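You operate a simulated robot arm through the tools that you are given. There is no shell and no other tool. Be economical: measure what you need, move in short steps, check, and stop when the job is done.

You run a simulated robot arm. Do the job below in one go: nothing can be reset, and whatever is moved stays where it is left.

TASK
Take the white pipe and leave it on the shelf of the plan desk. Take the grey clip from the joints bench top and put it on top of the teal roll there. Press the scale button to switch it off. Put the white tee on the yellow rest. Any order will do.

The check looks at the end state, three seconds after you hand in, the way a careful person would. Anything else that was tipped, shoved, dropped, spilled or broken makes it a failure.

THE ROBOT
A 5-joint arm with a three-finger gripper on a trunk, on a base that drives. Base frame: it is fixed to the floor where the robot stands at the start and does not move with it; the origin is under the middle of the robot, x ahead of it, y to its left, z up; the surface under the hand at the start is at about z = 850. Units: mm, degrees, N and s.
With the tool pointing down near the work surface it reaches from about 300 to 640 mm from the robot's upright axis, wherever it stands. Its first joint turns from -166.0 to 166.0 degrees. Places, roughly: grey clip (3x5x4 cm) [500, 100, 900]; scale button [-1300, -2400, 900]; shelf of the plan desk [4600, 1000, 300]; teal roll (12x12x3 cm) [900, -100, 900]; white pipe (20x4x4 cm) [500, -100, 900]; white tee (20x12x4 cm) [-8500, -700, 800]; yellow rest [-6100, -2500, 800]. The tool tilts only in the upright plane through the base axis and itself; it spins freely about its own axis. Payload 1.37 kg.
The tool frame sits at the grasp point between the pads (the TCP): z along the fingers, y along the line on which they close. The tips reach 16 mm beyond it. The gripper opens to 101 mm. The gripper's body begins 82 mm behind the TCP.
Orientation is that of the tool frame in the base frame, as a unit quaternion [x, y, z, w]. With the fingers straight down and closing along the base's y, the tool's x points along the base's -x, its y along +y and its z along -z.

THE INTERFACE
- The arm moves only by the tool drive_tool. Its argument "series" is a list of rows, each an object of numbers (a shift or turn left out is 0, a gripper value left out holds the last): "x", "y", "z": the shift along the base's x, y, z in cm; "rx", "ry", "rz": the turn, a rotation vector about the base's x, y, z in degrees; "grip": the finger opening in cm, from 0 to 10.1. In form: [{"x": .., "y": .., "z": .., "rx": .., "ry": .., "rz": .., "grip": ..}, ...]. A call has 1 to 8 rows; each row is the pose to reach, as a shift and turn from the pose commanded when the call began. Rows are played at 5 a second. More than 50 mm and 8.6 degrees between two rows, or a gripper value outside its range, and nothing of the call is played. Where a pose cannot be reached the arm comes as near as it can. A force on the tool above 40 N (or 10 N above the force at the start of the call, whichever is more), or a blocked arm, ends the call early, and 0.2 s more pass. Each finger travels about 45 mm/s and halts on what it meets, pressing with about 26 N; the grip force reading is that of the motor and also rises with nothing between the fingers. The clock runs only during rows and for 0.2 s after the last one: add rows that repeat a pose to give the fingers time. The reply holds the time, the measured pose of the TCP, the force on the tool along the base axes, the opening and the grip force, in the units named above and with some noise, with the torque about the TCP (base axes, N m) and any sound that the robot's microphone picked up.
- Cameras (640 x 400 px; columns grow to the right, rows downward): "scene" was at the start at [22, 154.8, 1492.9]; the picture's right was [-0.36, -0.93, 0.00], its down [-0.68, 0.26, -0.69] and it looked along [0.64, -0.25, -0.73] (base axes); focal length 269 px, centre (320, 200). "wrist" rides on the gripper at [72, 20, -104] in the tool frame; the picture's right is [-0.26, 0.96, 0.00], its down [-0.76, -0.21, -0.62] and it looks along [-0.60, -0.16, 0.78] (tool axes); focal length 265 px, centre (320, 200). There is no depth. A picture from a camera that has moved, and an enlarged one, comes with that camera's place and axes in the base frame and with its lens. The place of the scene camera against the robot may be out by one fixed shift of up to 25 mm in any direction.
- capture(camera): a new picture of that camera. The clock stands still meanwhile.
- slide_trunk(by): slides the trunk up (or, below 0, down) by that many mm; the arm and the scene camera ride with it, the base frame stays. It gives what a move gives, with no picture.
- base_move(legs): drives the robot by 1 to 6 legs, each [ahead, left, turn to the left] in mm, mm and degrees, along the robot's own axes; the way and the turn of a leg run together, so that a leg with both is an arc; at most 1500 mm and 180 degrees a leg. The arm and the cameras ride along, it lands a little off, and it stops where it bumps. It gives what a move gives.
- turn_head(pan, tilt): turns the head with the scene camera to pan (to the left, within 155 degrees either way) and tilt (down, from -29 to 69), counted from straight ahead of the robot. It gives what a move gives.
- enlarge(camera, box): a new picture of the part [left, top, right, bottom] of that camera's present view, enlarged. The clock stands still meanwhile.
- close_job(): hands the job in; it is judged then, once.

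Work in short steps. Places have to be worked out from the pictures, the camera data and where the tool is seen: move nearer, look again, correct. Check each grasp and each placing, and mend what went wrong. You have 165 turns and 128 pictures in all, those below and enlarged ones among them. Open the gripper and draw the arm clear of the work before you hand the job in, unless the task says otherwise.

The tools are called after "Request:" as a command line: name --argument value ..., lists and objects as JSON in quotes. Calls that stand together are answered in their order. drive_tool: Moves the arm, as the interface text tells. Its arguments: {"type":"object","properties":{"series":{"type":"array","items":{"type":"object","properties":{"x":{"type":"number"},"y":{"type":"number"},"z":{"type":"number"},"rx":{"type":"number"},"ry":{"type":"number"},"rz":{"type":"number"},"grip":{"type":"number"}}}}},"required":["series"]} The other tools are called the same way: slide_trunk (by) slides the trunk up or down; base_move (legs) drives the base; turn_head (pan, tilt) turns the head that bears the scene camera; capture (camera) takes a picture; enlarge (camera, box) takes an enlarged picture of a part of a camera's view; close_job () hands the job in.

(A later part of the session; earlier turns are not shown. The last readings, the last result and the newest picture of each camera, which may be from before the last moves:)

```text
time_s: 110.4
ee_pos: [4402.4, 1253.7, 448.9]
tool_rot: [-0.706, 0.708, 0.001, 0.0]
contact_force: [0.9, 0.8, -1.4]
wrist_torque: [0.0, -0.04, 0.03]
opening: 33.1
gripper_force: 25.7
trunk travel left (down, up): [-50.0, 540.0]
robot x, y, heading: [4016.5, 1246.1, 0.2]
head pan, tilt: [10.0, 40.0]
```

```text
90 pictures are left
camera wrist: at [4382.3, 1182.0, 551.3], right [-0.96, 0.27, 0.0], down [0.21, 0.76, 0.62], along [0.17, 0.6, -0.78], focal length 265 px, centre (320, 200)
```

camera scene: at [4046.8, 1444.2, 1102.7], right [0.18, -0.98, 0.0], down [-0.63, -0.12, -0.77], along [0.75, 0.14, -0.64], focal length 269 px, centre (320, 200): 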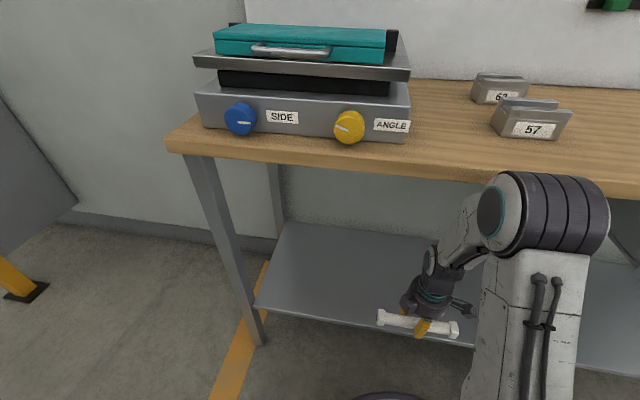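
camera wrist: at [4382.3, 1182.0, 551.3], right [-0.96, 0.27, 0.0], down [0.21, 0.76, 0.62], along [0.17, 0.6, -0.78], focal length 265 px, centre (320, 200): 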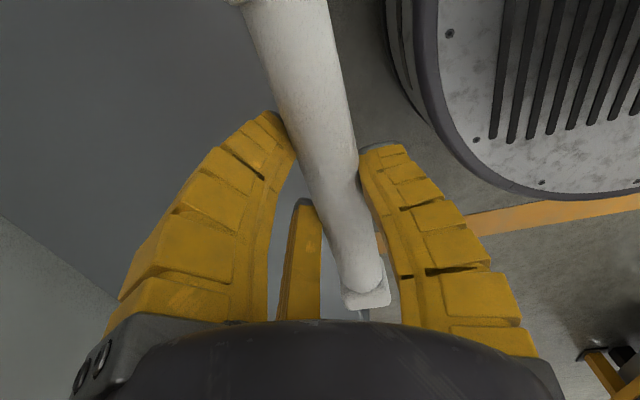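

The front edge is consistent with x≈4430 at z≈300. I reach forward so that the pipe is about 110 mm inside the edge.

Request:
drive_tool --series '[{"x": 4}, {"x": 8}, {"x": 12}, {"x": 14.5}, {"x": 14.5}]'

Request:
slide_trunk --by -48

Request:
capture --camera "scene"

Request:
capture --camera "wrist"

```text
time_s: 111.6
ee_pos: [4544.6, 1250.6, 449.5]
tool_rot: [-0.707, 0.707, 0.0, 0.0]
contact_force: [-0.2, -0.5, -0.8]
wrist_torque: [0.0, 0.0, -0.03]
opening: 33.6
gripper_force: 25.9
trunk travel left (down, up): [-50.0, 540.0]
robot x, y, heading: [4015.9, 1243.8, 0.5]
head pan, tilt: [10.0, 40.0]
```

```text
time_s: 112.5
ee_pos: [4549.6, 1252.3, 402.6]
tool_rot: [0.707, -0.707, 0.0, 0.0]
contact_force: [0.1, 0.4, -1.0]
wrist_torque: [0.0, 0.03, -0.01]
opening: 33.3
gripper_force: 25.9
trunk travel left (down, up): [-2.0, 588.0]
robot x, y, heading: [4021.8, 1244.7, 0.4]
head pan, tilt: [10.0, 40.0]
```

```text
89 pictures are left
camera scene: at [4047.0, 1444.2, 1054.8], right [0.18, -0.98, 0.0], down [-0.63, -0.12, -0.77], along [0.75, 0.14, -0.64], focal length 269 px, centre (320, 200)
```

scene: 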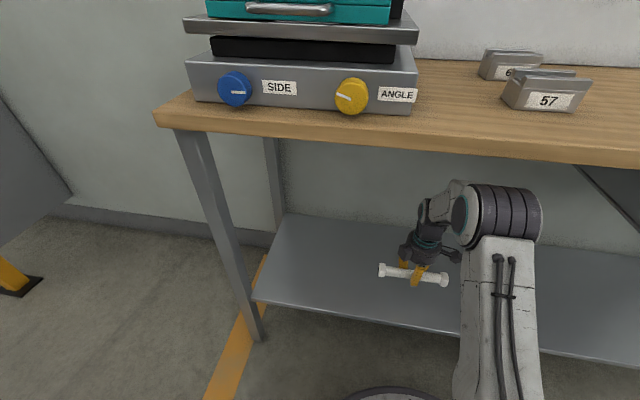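

```text
88 pictures are left
camera wrist: at [4527.6, 1180.8, 504.9], right [-0.96, 0.27, 0.0], down [0.21, 0.76, 0.62], along [0.17, 0.6, -0.78], focal length 265 px, centre (320, 200)
```

wrist: 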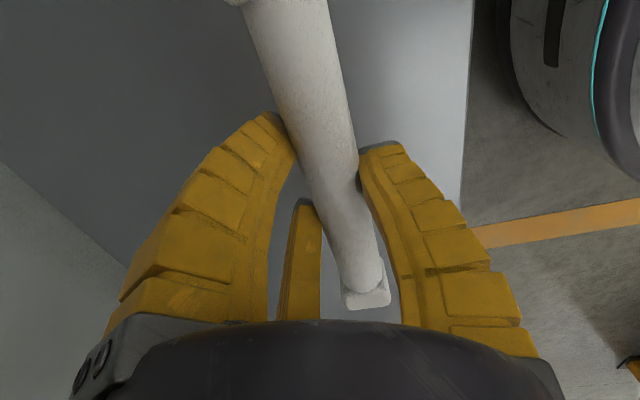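

The pipe is well inside the shelf, whose edge is at x≈4438. I lower towards the shelf.

Request:
drive_tool --series '[{"z": -3}, {"z": -6}, {"z": -7}, {"z": -7}]'

Request:
enlarge --camera "scene" --box '[340, 200, 500, 320]'

```text
time_s: 113.5
ee_pos: [4548.3, 1251.4, 330.9]
tool_rot: [-0.706, 0.708, 0.001, 0.0]
contact_force: [0.0, 1.1, -0.5]
wrist_torque: [0.0, 0.0, 0.01]
opening: 33.5
gripper_force: 26.4
trunk travel left (down, up): [-2.0, 588.0]
robot x, y, heading: [4016.9, 1248.8, 0.4]
head pan, tilt: [10.0, 40.0]
```

```text
3.33 times, centred on (420, 260) of scene
camera zoom: at [4046.8, 1444.2, 1054.6], right [0.18, -0.98, 0.0], down [-0.63, -0.12, -0.77], along [0.75, 0.14, -0.64], focal length 896 px, centre (-13, 0)
```

zoom: 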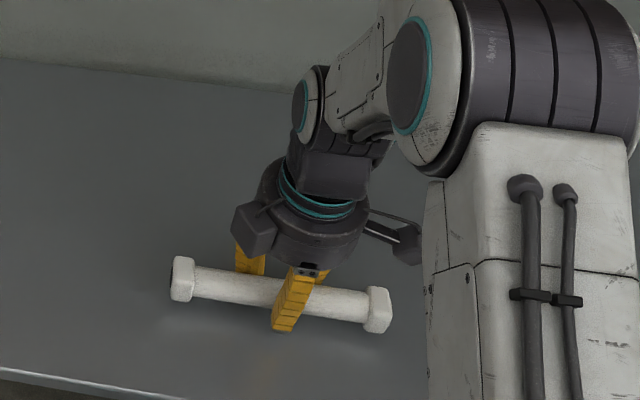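

About 1 cm above. I step down gently until contact.

Request:
drive_tool --series '[{"z": -0.4}, {"z": -0.7}, {"z": -0.7}]'

```text
time_s: 114.3
ee_pos: [4549.3, 1251.7, 324.8]
tool_rot: [-0.707, 0.708, 0.001, -0.001]
contact_force: [0.2, 0.2, -1.7]
wrist_torque: [-0.02, -0.04, -0.03]
opening: 33.5
gripper_force: 25.8
trunk travel left (down, up): [-2.0, 588.0]
robot x, y, heading: [4018.0, 1243.3, 0.4]
head pan, tilt: [10.0, 40.0]
```

No contact yet, so I continue.

Request:
drive_tool --series '[{"z": -0.2}, {"z": -0.4}, {"z": -0.4}]'

```text
time_s: 115.1
ee_pos: [4547.9, 1251.7, 321.5]
tool_rot: [-0.707, 0.707, -0.001, 0.001]
contact_force: [-2.0, 1.0, 7.5]
wrist_torque: [0.02, -0.04, 0.04]
opening: 33.3
gripper_force: 26.2
trunk travel left (down, up): [-2.0, 588.0]
robot x, y, heading: [4018.4, 1250.1, 0.4]
head pan, tilt: [10.0, 40.0]
```

Contact at 7.5 N. I open and look.

Request:
drive_tool --series '[{"grip": 4}, {"grip": 5}, {"grip": 6}, {"grip": 8}, {"grip": 9}, {"grip": 10}, {"grip": 10}]'

Request:
capture --camera "wrist"

```text
time_s: 116.7
ee_pos: [4547.7, 1252.0, 320.6]
tool_rot: [-0.706, 0.708, 0.0, 0.0]
contact_force: [0.4, -0.6, -0.8]
wrist_torque: [-0.02, 0.01, -0.03]
opening: 100.0
gripper_force: 0.0
trunk travel left (down, up): [-2.0, 588.0]
robot x, y, heading: [4018.6, 1242.8, 0.4]
head pan, tilt: [10.0, 40.0]
```

```text
86 pictures are left
camera wrist: at [4527.4, 1180.4, 423.4], right [-0.96, 0.27, 0.0], down [0.21, 0.76, 0.62], along [0.17, 0.6, -0.78], focal length 265 px, centre (320, 200)
```

wrist: 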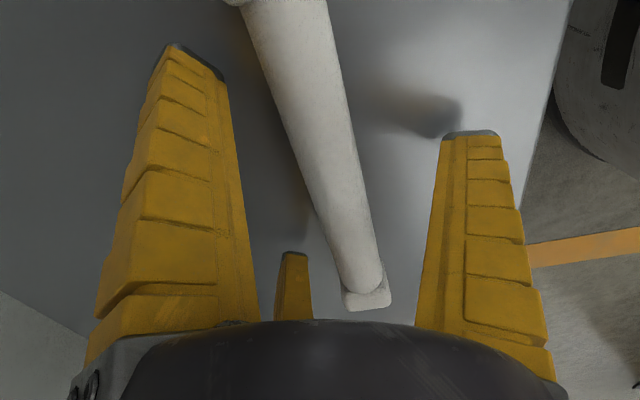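

Released cleanly. I rise, then draw back out from under the desk top.

Request:
drive_tool --series '[{"z": 4}, {"z": 8}, {"z": 12}, {"x": -4, "z": 12}, {"x": -8, "z": 12}, {"x": -12, "z": 12}, {"x": -16, "z": 12}]'

Request:
base_move --legs '[[-500, 0, 0]]'

Request:
slide_trunk --by 400

Request:
capture --camera "scene"

```text
time_s: 118.3
ee_pos: [4387.7, 1252.2, 439.4]
tool_rot: [0.707, -0.707, 0.001, -0.001]
contact_force: [0.7, -0.5, -1.0]
wrist_torque: [-0.01, 0.04, -0.01]
opening: 99.8
gripper_force: 0.1
trunk travel left (down, up): [-2.0, 588.0]
robot x, y, heading: [4018.1, 1248.1, 0.5]
head pan, tilt: [10.0, 40.0]
```

```text
time_s: 121.2
ee_pos: [3893.2, 1248.2, 438.3]
tool_rot: [-0.705, 0.709, 0.0, 0.0]
contact_force: [1.5, -0.4, -0.4]
wrist_torque: [0.0, 0.01, 0.0]
opening: 100.0
gripper_force: 0.1
trunk travel left (down, up): [-2.0, 588.0]
robot x, y, heading: [3519.8, 1243.9, -0.1]
head pan, tilt: [10.0, 40.0]
```

```text
time_s: 125.1
ee_pos: [3893.6, 1249.1, 837.8]
tool_rot: [-0.706, 0.709, 0.0, 0.0]
contact_force: [0.5, 0.2, 0.4]
wrist_torque: [-0.03, 0.02, 0.01]
opening: 100.1
gripper_force: 0.0
trunk travel left (down, up): [-402.0, 188.0]
robot x, y, heading: [3520.9, 1242.5, 0.2]
head pan, tilt: [10.0, 40.0]
```

```text
85 pictures are left
camera scene: at [3553.2, 1441.9, 1454.6], right [0.18, -0.98, 0.0], down [-0.63, -0.11, -0.77], along [0.75, 0.13, -0.64], focal length 269 px, centre (320, 200)
```

scene: 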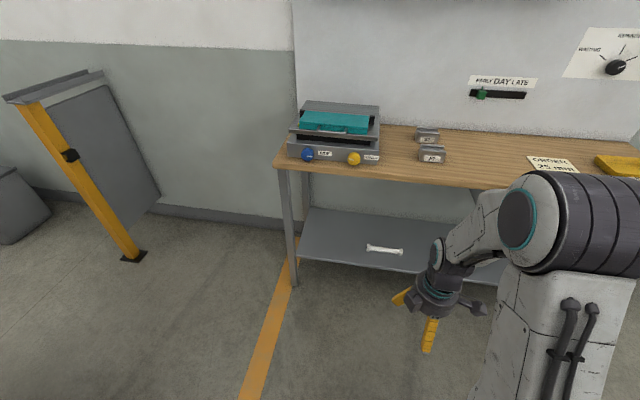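

The pipe lies on the shelf. Next is the scale button near (−1300,−2400). I raise the arm, turn round, and go back along the clear aisle (y≈1100) to x≈−300.

Request:
slide_trunk --by 48

Request:
drive_tool --series '[{"z": 4.5}, {"z": 9}, {"z": 13.5}, {"z": 18}, {"z": 22}, {"z": 25}]'

Request:
base_move --legs '[[0, 0, 179.8], [1500, 0, 0], [1500, 0, 0], [800, 0, 0]]'

Request:
turn_head --pan 50 --tilt 22

Request:
capture --camera "scene"

```text
time_s: 126.0
ee_pos: [3893.4, 1248.9, 885.7]
tool_rot: [-0.705, 0.709, 0.0, 0.0]
contact_force: [-0.7, -0.4, -0.6]
wrist_torque: [0.0, -0.02, -0.02]
opening: 99.7
gripper_force: 0.1
trunk travel left (down, up): [-450.0, 140.0]
robot x, y, heading: [3524.0, 1243.0, 0.2]
head pan, tilt: [10.0, 40.0]
```

```text
time_s: 127.4
ee_pos: [3893.3, 1251.3, 1137.6]
tool_rot: [-0.705, 0.709, 0.0, 0.0]
contact_force: [0.1, 0.2, -0.6]
wrist_torque: [-0.01, 0.01, -0.01]
opening: 99.9
gripper_force: 0.0
trunk travel left (down, up): [-450.0, 140.0]
robot x, y, heading: [3524.7, 1241.9, -0.3]
head pan, tilt: [10.0, 40.0]
```

```text
time_s: 152.9
ee_pos: [-630.9, 1267.1, 1134.9]
tool_rot: [0.706, 0.708, 0.0, 0.0]
contact_force: [-0.4, 0.3, -0.8]
wrist_torque: [0.01, 0.01, 0.01]
opening: 99.8
gripper_force: 0.0
trunk travel left (down, up): [-450.0, 140.0]
robot x, y, heading: [-260.1, 1278.5, -179.4]
head pan, tilt: [10.0, 40.0]
```

```text
time_s: 154.0
ee_pos: [-630.1, 1266.3, 1136.1]
tool_rot: [0.706, 0.708, 0.0, 0.0]
contact_force: [-0.2, 0.3, -0.1]
wrist_torque: [0.03, 0.01, 0.01]
opening: 99.9
gripper_force: 0.0
trunk travel left (down, up): [-450.0, 140.0]
robot x, y, heading: [-263.4, 1275.4, -179.2]
head pan, tilt: [50.0, 22.0]
```

```text
84 pictures are left
camera scene: at [-250.1, 1039.3, 1530.8], right [-0.77, 0.64, 0.0], down [0.24, 0.29, -0.93], along [-0.59, -0.72, -0.38], focal length 269 px, centre (320, 200)
```

scene: 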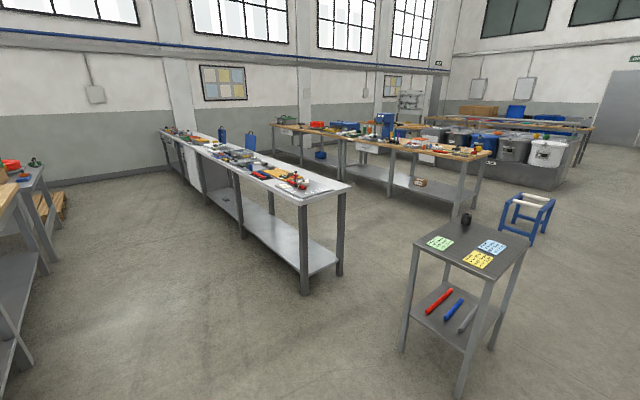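

The scale should be on the long grey bench (front edge x≈−1250). I drive down the aisle at x≈−650 facing that bench and look.

Request:
base_move --legs '[[380, 0, -0.8], [0, 1500, 0], [0, 1500, 0], [0, 300, 0]]'

Request:
turn_head --pan 15 --tilt 38

Request:
capture --camera "scene"

```text
time_s: 172.1
ee_pos: [-983.8, -2028.7, 1136.3]
tool_rot: [0.704, 0.71, 0.0, 0.001]
contact_force: [0.1, -0.5, 0.6]
wrist_torque: [0.03, -0.04, 0.0]
opening: 99.9
gripper_force: 0.1
trunk travel left (down, up): [-450.0, 140.0]
robot x, y, heading: [-615.7, -2012.1, -178.9]
head pan, tilt: [50.0, 22.0]
```

```text
time_s: 173.1
ee_pos: [-984.8, -2027.5, 1136.8]
tool_rot: [0.704, 0.71, 0.0, 0.0]
contact_force: [0.9, 0.5, 0.0]
wrist_torque: [-0.03, 0.01, 0.0]
opening: 100.2
gripper_force: 0.0
trunk travel left (down, up): [-450.0, 140.0]
robot x, y, heading: [-612.9, -2013.7, -178.8]
head pan, tilt: [15.0, 38.0]
```

```text
83 pictures are left
camera scene: at [-626.7, -2204.4, 1505.7], right [-0.28, 0.96, 0.0], down [0.59, 0.17, -0.79], along [-0.76, -0.22, -0.62], focal length 269 px, centre (320, 200)
```

scene: 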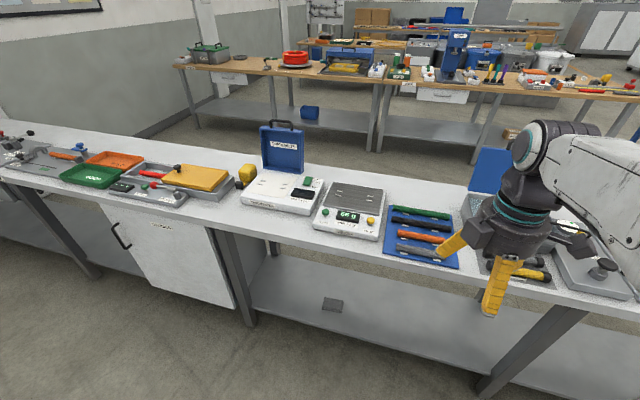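

A scale with a display and coloured buttons is at about (350,210). I enlarge it.

Request:
enlarge --camera "scene" --box '[230, 140, 410, 260]'

Request:
enlarge --camera "scene" --box '[300, 170, 400, 250]'

```text
3.33 times, centred on (320, 200) of scene
camera zoom: at [-626.7, -2204.4, 1505.7], right [-0.28, 0.96, 0.0], down [0.59, 0.17, -0.79], along [-0.76, -0.22, -0.62], focal length 896 px, centre (320, 200)
```

zoom: 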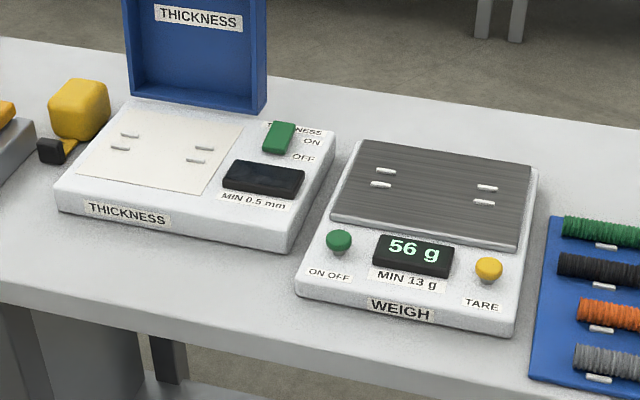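

```text
5.00 times, centred on (350, 210) of scene
camera zoom: at [-626.7, -2204.4, 1505.7], right [-0.28, 0.96, 0.0], down [0.59, 0.17, -0.79], along [-0.76, -0.22, -0.62], focal length 1343 px, centre (170, 150)
```

zoom: 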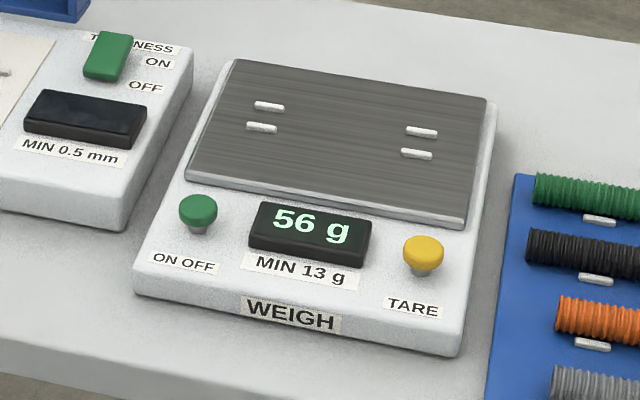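

The green ON/OFF button is at about (−1299,−2379). I move the base so it is about 500 ahead and close the fingers.

Request:
base_move --legs '[[180, 360, 0]]'

Request:
drive_tool --series '[{"grip": 5}, {"grip": 0}, {"grip": 0}, {"grip": 0}, {"grip": 0}, {"grip": 0}, {"grip": 0}, {"grip": 0}]'

Request:
capture --camera "wrist"

Request:
turn_head --pan 0 --tilt 50

Request:
capture --camera "scene"

```text
time_s: 175.6
ee_pos: [-1156.7, -2388.3, 1136.1]
tool_rot: [0.704, 0.71, 0.0, 0.0]
contact_force: [0.5, 0.0, -0.1]
wrist_torque: [0.0, -0.01, 0.0]
opening: 100.0
gripper_force: 0.0
trunk travel left (down, up): [-450.0, 140.0]
robot x, y, heading: [-787.4, -2374.9, -179.3]
head pan, tilt: [15.0, 38.0]
```

```text
time_s: 177.4
ee_pos: [-1157.0, -2387.9, 1136.8]
tool_rot: [0.705, 0.709, 0.0, 0.0]
contact_force: [-0.2, -0.2, -0.1]
wrist_torque: [0.04, -0.02, 0.0]
opening: 0.1
gripper_force: 26.4
trunk travel left (down, up): [-450.0, 140.0]
robot x, y, heading: [-789.7, -2376.1, -179.2]
head pan, tilt: [15.0, 38.0]
```

```text
80 pictures are left
camera wrist: at [-1139.2, -2314.8, 1239.9], right [0.97, -0.26, 0.0], down [-0.2, -0.76, 0.62], along [-0.16, -0.6, -0.78], focal length 265 px, centre (320, 200)
```

wrist: 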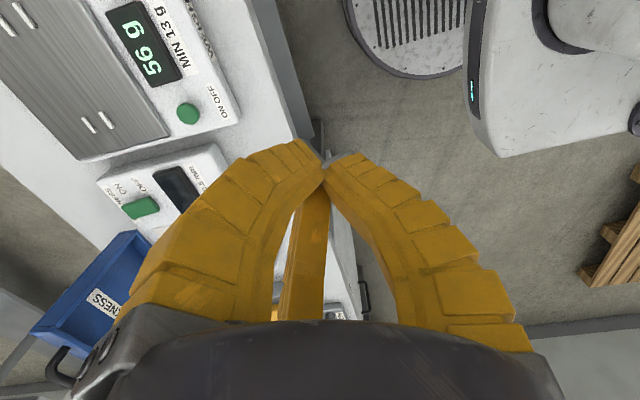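

```text
time_s: 178.1
ee_pos: [-1157.5, -2387.3, 1136.5]
tool_rot: [0.705, 0.709, 0.001, 0.0]
contact_force: [0.2, 1.0, -0.6]
wrist_torque: [0.03, 0.0, -0.02]
opening: 0.0
gripper_force: 25.7
trunk travel left (down, up): [-450.0, 140.0]
robot x, y, heading: [-786.6, -2374.6, -178.7]
head pan, tilt: [0.0, 50.0]
```

```text
79 pictures are left
camera scene: at [-794.1, -2542.7, 1488.5], right [-0.02, 1.0, 0.0], down [0.77, 0.01, -0.64], along [-0.64, -0.01, -0.77], focal length 269 px, centre (320, 200)
```

scene: 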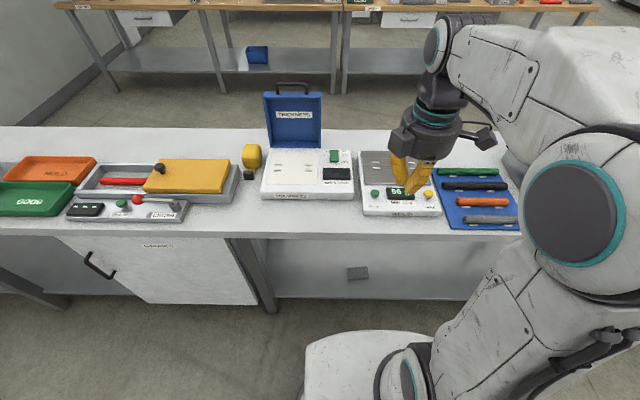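

The wrist view puts the button nearer (−1333,−2389) if its top is at z≈910. I move over and lower to triangulate.

Request:
drive_tool --series '[{"x": -4.5}, {"x": -9}, {"x": -13.5, "z": -1}, {"x": -17, "z": -4}, {"x": -17, "z": -8.5}, {"x": -17, "z": -12}, {"x": -17, "z": -12}]'

Request:
capture --camera "wrist"

Request:
enlarge --camera "scene" --box '[340, 120, 460, 230]'

```text
time_s: 179.7
ee_pos: [-1326.5, -2387.9, 1016.9]
tool_rot: [0.705, 0.709, 0.0, -0.001]
contact_force: [0.4, -0.4, 0.2]
wrist_torque: [0.01, 0.01, 0.0]
opening: 0.0
gripper_force: 25.7
trunk travel left (down, up): [-450.0, 140.0]
robot x, y, heading: [-789.4, -2376.7, -179.2]
head pan, tilt: [0.0, 50.0]
```

```text
78 pictures are left
camera wrist: at [-1309.1, -2315.2, 1119.8], right [0.97, -0.26, 0.0], down [-0.2, -0.76, 0.62], along [-0.16, -0.6, -0.78], focal length 265 px, centre (320, 200)
```

wrist: 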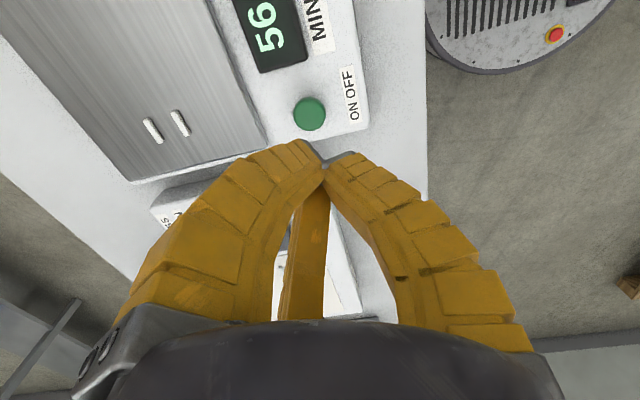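

```text
3.64 times, centred on (400, 175) of scene
camera zoom: at [-794.2, -2542.6, 1488.5], right [-0.01, 1.0, 0.0], down [0.77, 0.01, -0.64], along [-0.64, -0.01, -0.77], focal length 977 px, centre (29, 291)
```

zoom: 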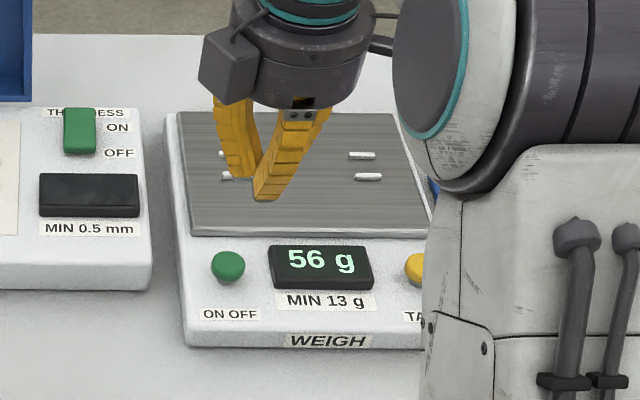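

Triangulation puts the button at (−1339,−2391.5) with its top at z≈899. I position the tip about 10 mm above it.

Request:
drive_tool --series '[{"x": -1.25, "y": -0.4, "z": -3}, {"x": -1.25, "y": -0.4, "z": -7}, {"x": -1.25, "y": -0.4, "z": -9}, {"x": -1.25, "y": -0.4, "z": -9}]'

Request:
capture --camera "wrist"

Request:
enlarge --camera "scene" --box '[340, 120, 460, 230]'

```text
time_s: 180.7
ee_pos: [-1341.1, -2390.8, 925.8]
tool_rot: [0.705, 0.71, 0.0, -0.001]
contact_force: [0.0, -0.3, 0.0]
wrist_torque: [0.0, -0.03, -0.01]
opening: 0.0
gripper_force: 26.1
trunk travel left (down, up): [-450.0, 140.0]
robot x, y, heading: [-791.3, -2376.4, -179.0]
head pan, tilt: [0.0, 50.0]
```

```text
76 pictures are left
camera wrist: at [-1322.2, -2318.2, 1030.3], right [0.97, -0.26, 0.0], down [-0.2, -0.76, 0.62], along [-0.16, -0.6, -0.78], focal length 265 px, centre (320, 200)
```

wrist: 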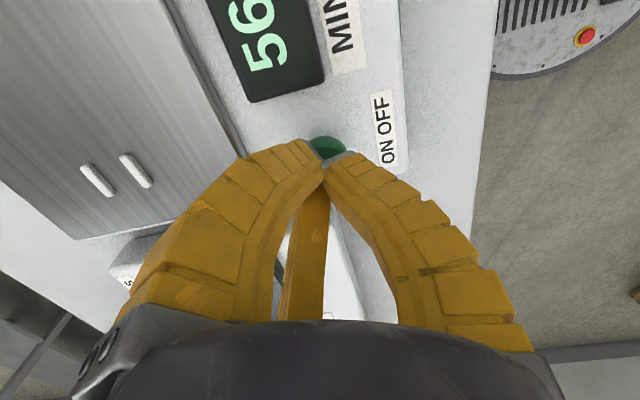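

```text
3.64 times, centred on (400, 175) of scene
camera zoom: at [-794.2, -2542.7, 1488.5], right [-0.01, 1.0, 0.0], down [0.77, 0.01, -0.64], along [-0.64, -0.01, -0.77], focal length 977 px, centre (29, 291)
```

zoom: 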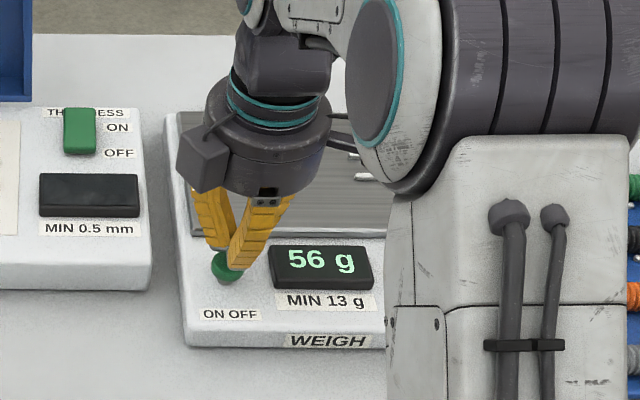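

Aligned. I lower in small steps to press.

Request:
drive_tool --series '[{"z": -0.5}, {"z": -0.9}, {"z": -1.2}]'

Request:
enlarge --camera "scene" --box '[340, 120, 460, 230]'

```text
time_s: 181.5
ee_pos: [-1339.9, -2390.8, 914.3]
tool_rot: [0.705, 0.71, 0.0, 0.0]
contact_force: [-0.2, -0.3, 1.0]
wrist_torque: [0.02, 0.0, 0.0]
opening: 5.9
gripper_force: 27.8
trunk travel left (down, up): [-450.0, 140.0]
robot x, y, heading: [-787.7, -2375.2, -179.1]
head pan, tilt: [0.0, 50.0]
```

```text
3.64 times, centred on (400, 175) of scene
camera zoom: at [-794.0, -2542.6, 1488.5], right [-0.01, 1.0, 0.0], down [0.77, 0.01, -0.64], along [-0.64, -0.01, -0.77], focal length 977 px, centre (29, 291)
```

zoom: 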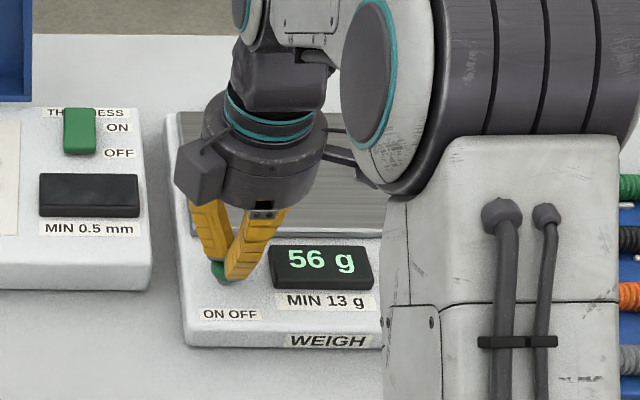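

Contact begins, and the tips spread slightly on the cap. I press further in 2 mm steps.

Request:
drive_tool --series '[{"z": -0.2}, {"z": -0.4}]'

Request:
enlarge --camera "scene" --box '[340, 120, 460, 230]'

```text
time_s: 182.1
ee_pos: [-1339.9, -2391.9, 910.0]
tool_rot: [0.705, 0.709, 0.0, 0.0]
contact_force: [-0.4, 1.0, 2.2]
wrist_torque: [0.03, 0.01, 0.0]
opening: 6.0
gripper_force: 27.4
trunk travel left (down, up): [-450.0, 140.0]
robot x, y, heading: [-788.3, -2377.3, -179.1]
head pan, tilt: [0.0, 50.0]
```

```text
3.64 times, centred on (400, 175) of scene
camera zoom: at [-794.0, -2542.5, 1488.5], right [-0.01, 1.0, 0.0], down [0.77, 0.01, -0.64], along [-0.64, -0.01, -0.77], focal length 977 px, centre (29, 291)
```

zoom: 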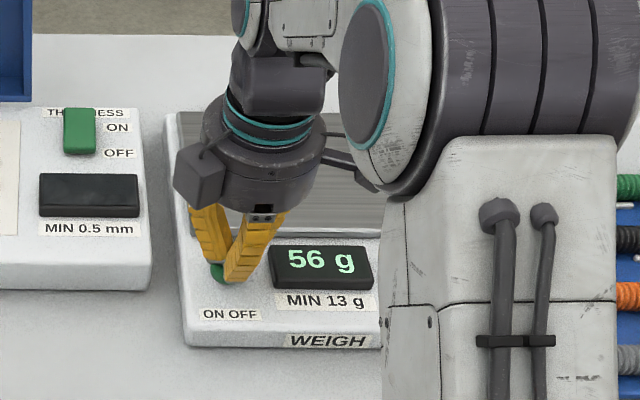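

The force is rising like a spring, so I press on a little.

Request:
drive_tool --series '[{"z": -0.2}, {"z": -0.4}]'

Request:
enlarge --camera "scene" --box '[340, 120, 460, 230]'

```text
time_s: 182.7
ee_pos: [-1339.7, -2391.9, 905.7]
tool_rot: [0.705, 0.71, 0.0, -0.001]
contact_force: [0.2, 1.0, 2.5]
wrist_torque: [0.0, 0.01, -0.01]
opening: 5.9
gripper_force: 28.0
trunk travel left (down, up): [-450.0, 140.0]
robot x, y, heading: [-790.3, -2373.8, -179.2]
head pan, tilt: [0.0, 50.0]
heard: click
```

```text
3.64 times, centred on (400, 175) of scene
camera zoom: at [-793.8, -2542.5, 1488.5], right [-0.01, 1.0, 0.0], down [0.77, 0.01, -0.64], along [-0.64, -0.01, -0.77], focal length 977 px, centre (29, 291)
```

zoom: 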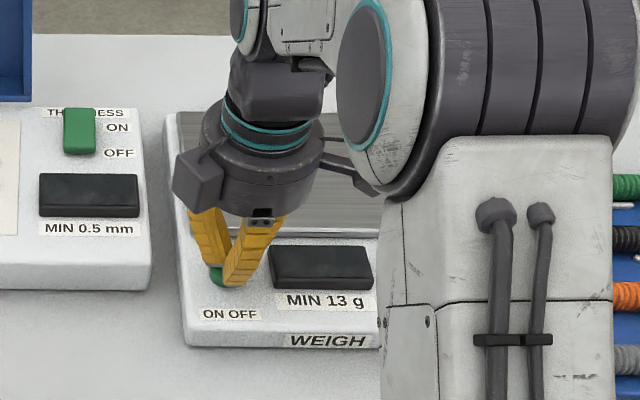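

A click was heard and the display went dark. I lift straight off and verify.

Request:
drive_tool --series '[{"z": 3}, {"z": 7.5}, {"z": 12}, {"z": 16.5}, {"x": 4, "z": 19}, {"x": 8.5, "z": 21}, {"x": 13, "z": 22}]'

Request:
enlarge --camera "scene" --box '[340, 120, 460, 230]'

```text
time_s: 184.3
ee_pos: [-1207.7, -2389.7, 1126.7]
tool_rot: [0.705, 0.71, -0.001, 0.0]
contact_force: [0.4, 0.0, -0.8]
wrist_torque: [0.02, 0.0, -0.03]
opening: 0.0
gripper_force: 27.6
trunk travel left (down, up): [-450.0, 140.0]
robot x, y, heading: [-785.4, -2374.6, -179.3]
head pan, tilt: [0.0, 50.0]
```

```text
3.64 times, centred on (400, 175) of scene
camera zoom: at [-793.1, -2542.6, 1488.5], right [-0.01, 1.0, 0.0], down [0.77, 0.01, -0.64], along [-0.64, -0.01, -0.77], focal length 977 px, centre (29, 291)
```

zoom: 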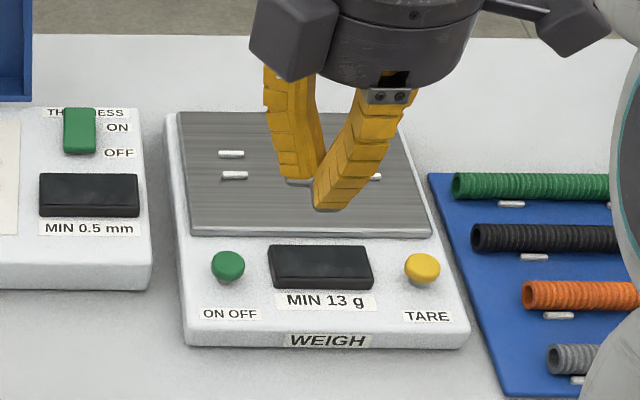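

The scale is off. Now for the tee at (−8500,−700): I back off, return up the aisle to y≈1250, and look along −x.

Request:
base_move --legs '[[-150, 0, -0.7], [0, -1500, 0], [0, -1500, 0], [0, -650, 0]]'

Request:
turn_head --pan 15 --tilt 18

Request:
capture --camera "scene"

```text
time_s: 202.9
ee_pos: [-1088.2, 1237.4, 1126.5]
tool_rot: [0.705, 0.709, 0.001, 0.0]
contact_force: [0.1, -0.8, -0.1]
wrist_torque: [-0.01, 0.02, 0.01]
opening: 0.0
gripper_force: 27.9
trunk travel left (down, up): [-450.0, 140.0]
robot x, y, heading: [-667.9, 1248.6, -178.9]
head pan, tilt: [0.0, 50.0]
```

```text
time_s: 203.8
ee_pos: [-1086.9, 1237.2, 1125.5]
tool_rot: [0.705, 0.709, 0.0, -0.001]
contact_force: [0.5, 0.3, -0.5]
wrist_torque: [-0.01, 0.0, 0.0]
opening: 0.0
gripper_force: 28.6
trunk travel left (down, up): [-450.0, 140.0]
robot x, y, heading: [-668.0, 1257.9, -179.1]
head pan, tilt: [15.0, 18.0]
```

```text
70 pictures are left
camera scene: at [-685.0, 1060.6, 1537.2], right [-0.27, 0.96, 0.0], down [0.3, 0.08, -0.95], along [-0.91, -0.26, -0.31], focal length 269 px, centre (320, 200)
```

scene: 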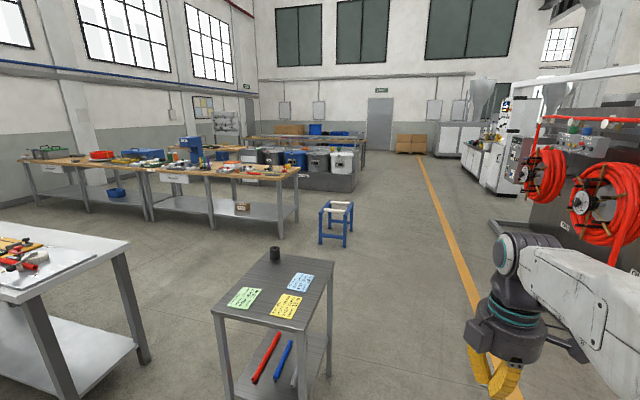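

The aisle at y≈1250 is clear, with the stool near (−3540,550) and the stand left of it. I drive ahead to x≈−5300.

Request:
base_move --legs '[[0, 0, -0.9], [1500, 0, 0], [1500, 0, 0], [1500, 0, 0]]'

Request:
turn_head --pan 30 --tilt 22

Request:
capture --camera "scene"

```text
time_s: 225.6
ee_pos: [-5577.0, 1206.9, 1126.4]
tool_rot: [0.709, 0.705, 0.0, 0.0]
contact_force: [0.8, 0.7, 0.4]
wrist_torque: [-0.01, -0.01, 0.02]
opening: 0.1
gripper_force: 28.0
trunk travel left (down, up): [-450.0, 140.0]
robot x, y, heading: [-5154.9, 1215.5, -180.0]
head pan, tilt: [15.0, 18.0]
```

```text
time_s: 226.4
ee_pos: [-5577.6, 1206.5, 1126.5]
tool_rot: [0.71, 0.704, 0.0, 0.0]
contact_force: [0.6, -0.4, -0.5]
wrist_torque: [0.02, -0.01, -0.02]
opening: 0.0
gripper_force: 28.2
trunk travel left (down, up): [-450.0, 140.0]
robot x, y, heading: [-5153.8, 1213.7, -180.3]
head pan, tilt: [30.0, 22.0]
```

```text
69 pictures are left
camera scene: at [-5167.2, 1002.1, 1530.8], right [-0.5, 0.87, 0.0], down [0.32, 0.19, -0.93], along [-0.8, -0.46, -0.37], focal length 269 px, centre (320, 200)
```

scene: 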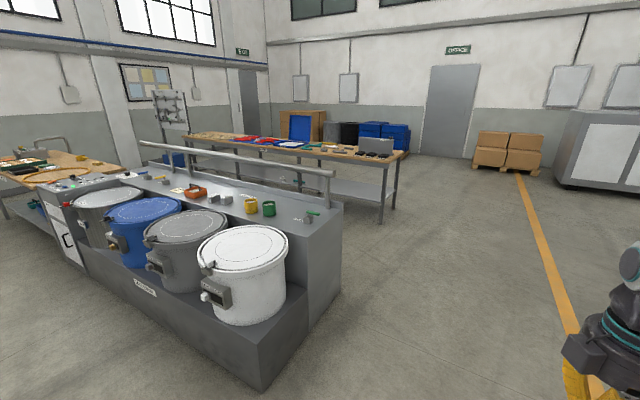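

The tee's bench is the one behind, with its near edge at x≈−8200. I enlarge it.

Request:
enlarge --camera "scene" --box '[180, 110, 420, 230]'

Request:
enlarge --camera "scene" --box '[0, 110, 160, 230]'

```text
2.67 times, centred on (300, 170) of scene
camera zoom: at [-5167.2, 1002.1, 1530.8], right [-0.5, 0.87, 0.0], down [0.32, 0.19, -0.93], along [-0.8, -0.46, -0.37], focal length 716 px, centre (373, 280)
```

zoom: 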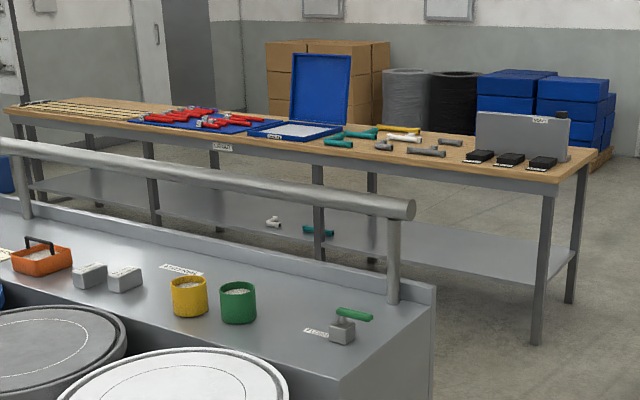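

```text
3.33 times, centred on (80, 170) of scene
camera zoom: at [-5167.2, 1002.1, 1530.8], right [-0.5, 0.87, 0.0], down [0.32, 0.19, -0.93], along [-0.8, -0.46, -0.37], focal length 896 px, centre (1120, 300)
```

zoom: 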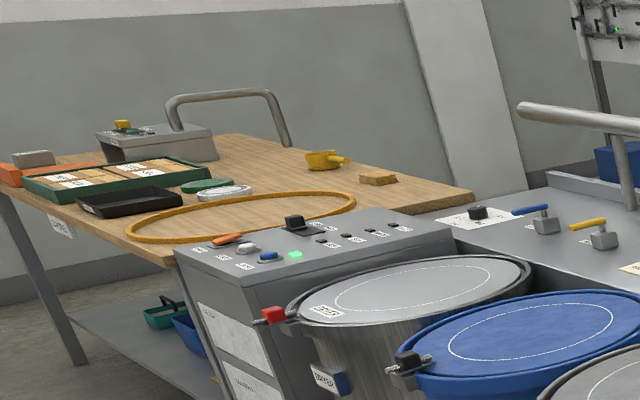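

The white tee lies on the bench top among teal, yellow and grey ones, near (−8340,−670). I drive into the gap between the bin block and that bench.

Request:
base_move --legs '[[1500, 0, 0], [950, 0, 0], [0, 1500, 0], [0, 380, 0]]'

Request:
turn_head --pan 0 --tilt 38

Request:
capture --camera "scene"

```text
time_s: 247.3
ee_pos: [-8086.1, -611.1, 1126.6]
tool_rot: [0.721, 0.693, 0.0, 0.0]
contact_force: [-0.2, 0.6, -0.3]
wrist_torque: [-0.02, -0.01, 0.0]
opening: 0.0
gripper_force: 28.1
trunk travel left (down, up): [-450.0, 140.0]
robot x, y, heading: [-7666.4, -615.9, 178.0]
head pan, tilt: [30.0, 22.0]
```

```text
time_s: 248.3
ee_pos: [-8085.9, -610.7, 1127.6]
tool_rot: [0.721, 0.693, 0.0, 0.0]
contact_force: [-0.1, 0.0, -0.3]
wrist_torque: [-0.02, -0.01, 0.02]
opening: 0.0
gripper_force: 27.8
trunk travel left (down, up): [-450.0, 140.0]
robot x, y, heading: [-7662.0, -617.3, 178.3]
head pan, tilt: [0.0, 38.0]
```

```text
66 pictures are left
camera scene: at [-7687.8, -782.8, 1505.7], right [0.03, 1.0, 0.0], down [0.61, -0.02, -0.79], along [-0.79, 0.02, -0.62], focal length 269 px, centre (320, 200)
```

scene: 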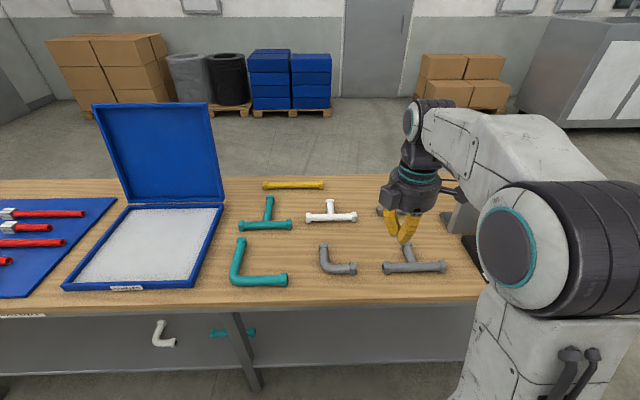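

The white tee lies at about (−8400,−722), with its bar along y and branch pointing away; the grey, teal and yellow ones are decoys. I align the base with it, move nearer and open the gripper.

Request:
base_move --legs '[[0, 105, 1.7], [140, 0, 0]]'

Request:
drive_tool --series '[{"grip": 10}, {"grip": 10}, {"grip": 10}, {"grip": 10}, {"grip": 10}, {"grip": 10}, {"grip": 10}]'

Request:
capture --camera "wrist"

Request:
capture --camera "scene"

```text
time_s: 250.4
ee_pos: [-8228.6, -726.7, 1125.8]
tool_rot: [0.71, 0.704, 0.0, 0.0]
contact_force: [-0.5, 0.1, 0.3]
wrist_torque: [0.0, -0.03, -0.07]
opening: 0.2
gripper_force: 27.7
trunk travel left (down, up): [-450.0, 140.0]
robot x, y, heading: [-7805.2, -720.2, 179.9]
head pan, tilt: [0.0, 38.0]
```

```text
time_s: 252.0
ee_pos: [-8228.6, -727.4, 1126.4]
tool_rot: [0.711, 0.703, 0.0, 0.0]
contact_force: [0.7, -0.3, 0.0]
wrist_torque: [0.03, 0.02, 0.01]
opening: 99.7
gripper_force: 0.0
trunk travel left (down, up): [-450.0, 140.0]
robot x, y, heading: [-7808.2, -723.1, 179.9]
head pan, tilt: [0.0, 38.0]
```

```text
65 pictures are left
camera wrist: at [-8208.9, -654.6, 1229.6], right [0.96, -0.28, 0.0], down [-0.22, -0.75, 0.62], along [-0.17, -0.6, -0.78], focal length 265 px, centre (320, 200)
```

wrist: 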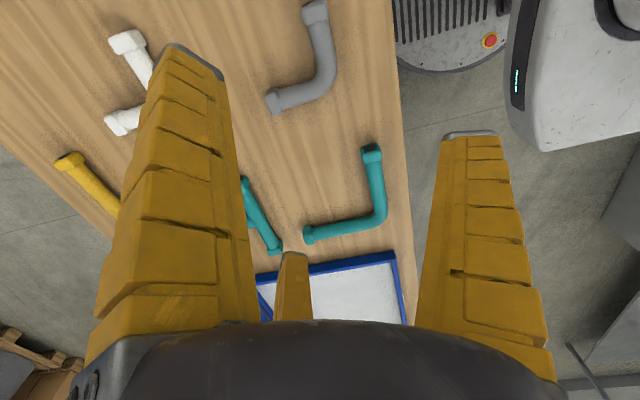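

```text
64 pictures are left
camera scene: at [-7825.3, -887.0, 1505.6], right [0.0, 1.0, 0.0], down [0.62, 0.0, -0.79], along [-0.79, 0.0, -0.62], focal length 269 px, centre (320, 200)
```

scene: 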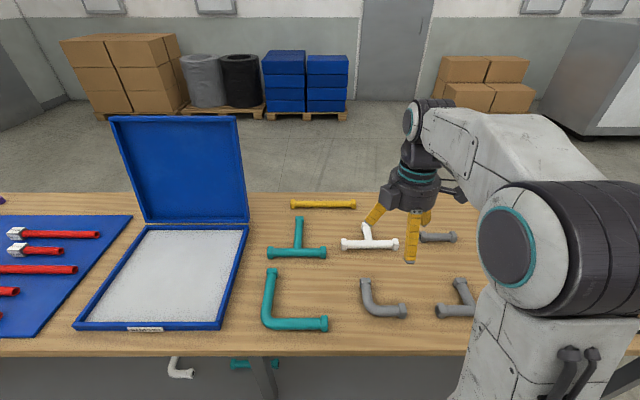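

The wrist view puts the bar axis at x≈−8437, centred at y≈−730, and the bench edge at x≈−8133. I move 45 mm nearer, then go over the junction.

Request:
base_move --legs '[[45, 0, 0]]'

Request:
drive_tool --series '[{"x": -4.5}, {"x": -9}, {"x": -13, "z": -2}, {"x": -15, "z": -6}, {"x": -15, "z": -10}, {"x": -15, "z": -10}]'

Request:
capture --camera "wrist"

```text
time_s: 252.9
ee_pos: [-8275.4, -726.3, 1126.3]
tool_rot: [0.71, 0.704, 0.001, 0.002]
contact_force: [-0.6, 0.6, -0.1]
wrist_torque: [0.0, 0.01, 0.01]
opening: 100.0
gripper_force: 0.1
trunk travel left (down, up): [-450.0, 140.0]
robot x, y, heading: [-7853.9, -718.5, 179.8]
head pan, tilt: [0.0, 38.0]
```

```text
time_s: 254.3
ee_pos: [-8423.8, -728.4, 1026.1]
tool_rot: [0.711, 0.703, 0.0, 0.0]
contact_force: [-0.9, 0.7, 0.9]
wrist_torque: [-0.01, 0.01, 0.04]
opening: 99.9
gripper_force: 0.1
trunk travel left (down, up): [-450.0, 140.0]
robot x, y, heading: [-7846.3, -720.1, 179.7]
head pan, tilt: [0.0, 38.0]
```

```text
63 pictures are left
camera wrist: at [-8403.7, -655.9, 1130.1], right [0.96, -0.28, 0.0], down [-0.22, -0.75, 0.62], along [-0.17, -0.6, -0.78], focal length 265 px, centre (320, 200)
```

wrist: 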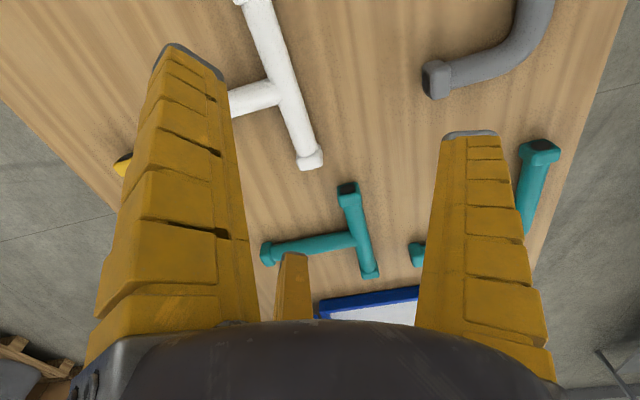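

Triangulating, the tee's axis height is about z≈827 (bench top ~807) and the bar is at x≈−8464 with its junction at y≈−726. I lower the trunk a little to keep reach, then move over and down to z≈900.

Request:
slide_trunk --by -50

Request:
drive_tool --series '[{"x": -4, "y": 0.2}, {"x": -4, "y": 0.2, "z": -4}, {"x": -4, "y": 0.2, "z": -7.5}, {"x": -4, "y": 0.2, "z": -7.5}]'

Request:
capture --camera "wrist"

Request:
capture --camera "scene"

```text
time_s: 255.2
ee_pos: [-8422.8, -728.1, 976.9]
tool_rot: [0.711, 0.704, 0.0, 0.0]
contact_force: [0.5, 0.1, -0.5]
wrist_torque: [0.0, 0.02, -0.03]
opening: 99.9
gripper_force: 0.0
trunk travel left (down, up): [-400.0, 190.0]
robot x, y, heading: [-7850.7, -719.7, 179.8]
head pan, tilt: [0.0, 38.0]
```

```text
time_s: 256.2
ee_pos: [-8464.5, -726.2, 902.8]
tool_rot: [0.711, 0.703, 0.0, 0.001]
contact_force: [0.1, 0.1, 0.4]
wrist_torque: [0.0, -0.01, -0.05]
opening: 100.0
gripper_force: 0.0
trunk travel left (down, up): [-400.0, 190.0]
robot x, y, heading: [-7846.7, -721.2, 180.2]
head pan, tilt: [0.0, 38.0]
```

```text
62 pictures are left
camera wrist: at [-8444.4, -653.9, 1005.6], right [0.96, -0.28, 0.0], down [-0.22, -0.75, 0.62], along [-0.17, -0.6, -0.78], focal length 265 px, centre (320, 200)
```

wrist: 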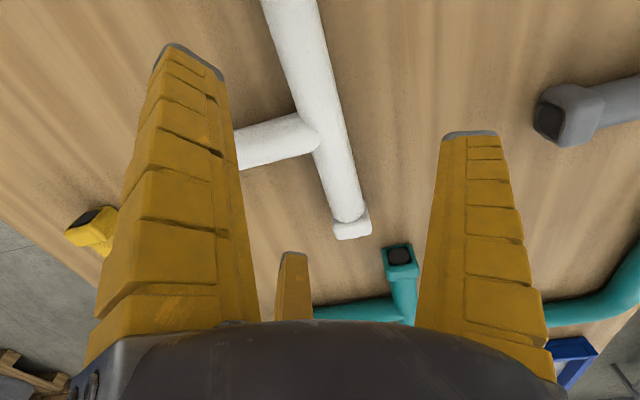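

```text
61 pictures are left
camera scene: at [-7870.8, -886.9, 1455.6], right [0.0, 1.0, 0.0], down [0.62, 0.0, -0.79], along [-0.79, 0.0, -0.62], focal length 269 px, centre (320, 200)
```

scene: 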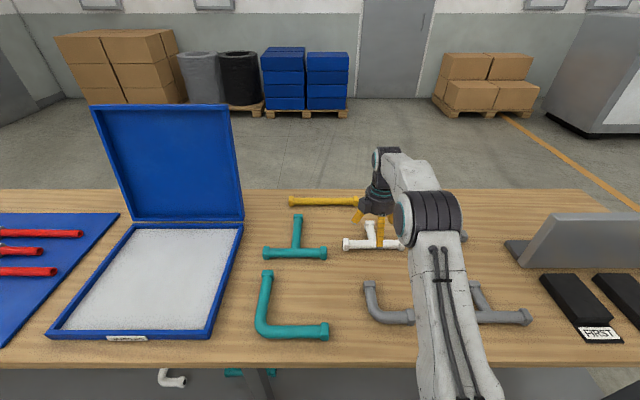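

The tips straddle the tee as planned: one behind the bar, two in the branch corners. I descend to z≈835 and check.

Request:
drive_tool --series '[{"x": -0.2, "y": -0.1, "z": -3}, {"x": -0.2, "y": -0.1, "z": -6}, {"x": -0.2, "y": -0.1, "z": -6.8}, {"x": -0.2, "y": -0.1, "z": -6.8}]'

Request:
capture --camera "wrist"

Request:
enlarge --camera "scene" --box '[320, 170, 440, 270]'

```text
time_s: 257.2
ee_pos: [-8466.0, -727.7, 833.9]
tool_rot: [0.711, 0.703, 0.001, 0.0]
contact_force: [-0.7, -0.5, 0.1]
wrist_torque: [-0.02, 0.02, 0.01]
opening: 100.0
gripper_force: 0.1
trunk travel left (down, up): [-400.0, 190.0]
robot x, y, heading: [-7848.2, -720.2, 180.0]
head pan, tilt: [0.0, 38.0]
```

```text
60 pictures are left
camera wrist: at [-8445.7, -655.6, 936.7], right [0.96, -0.28, 0.0], down [-0.22, -0.75, 0.62], along [-0.17, -0.6, -0.78], focal length 265 px, centre (320, 200)
```

wrist: 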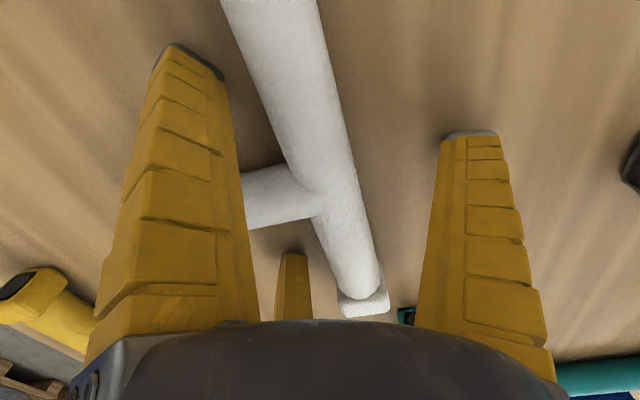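

```text
4.00 times, centred on (380, 220) of scene
camera zoom: at [-7870.5, -886.9, 1455.6], right [0.0, 1.0, 0.0], down [0.62, 0.0, -0.79], along [-0.79, 0.0, -0.62], focal length 1075 px, centre (80, 120)
```

zoom: 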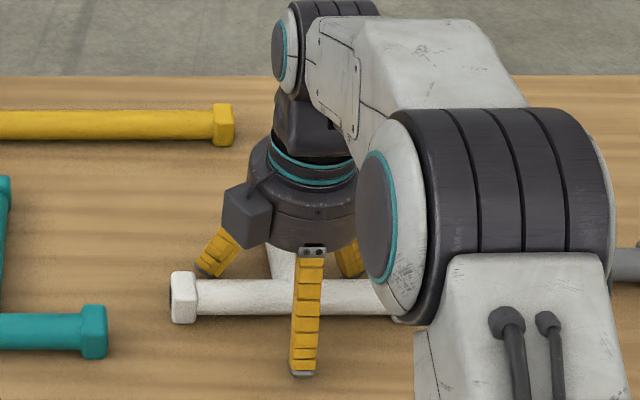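

Height and centring look like they did for the pipe grasp. I close the fingers.

Request:
drive_tool --series '[{"x": -0.2, "grip": 6}, {"x": -0.2, "grip": 3}, {"x": -0.2, "grip": 1}, {"x": -0.2, "grip": 1}, {"x": -0.2, "grip": 1}, {"x": -0.2, "grip": 1}, {"x": -0.2, "grip": 1}, {"x": -0.2, "grip": 1}]'

Request:
capture --camera "wrist"

```text
time_s: 259.0
ee_pos: [-8465.8, -726.5, 837.1]
tool_rot: [0.711, 0.703, -0.002, -0.002]
contact_force: [2.3, -0.7, 23.4]
wrist_torque: [-0.04, -0.29, -0.05]
opening: 34.7
gripper_force: 26.4
trunk travel left (down, up): [-400.0, 190.0]
robot x, y, heading: [-7850.2, -720.6, 180.0]
head pan, tilt: [0.0, 38.0]
```

```text
58 pictures are left
camera wrist: at [-8446.4, -655.0, 939.0], right [0.96, -0.28, 0.0], down [-0.21, -0.75, 0.62], along [-0.17, -0.6, -0.78], focal length 265 px, centre (320, 200)
```

wrist: 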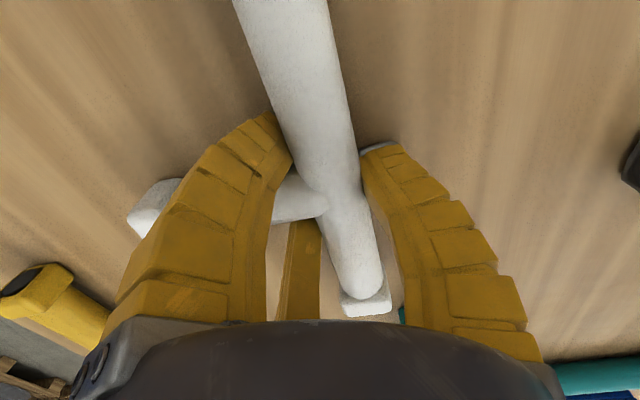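

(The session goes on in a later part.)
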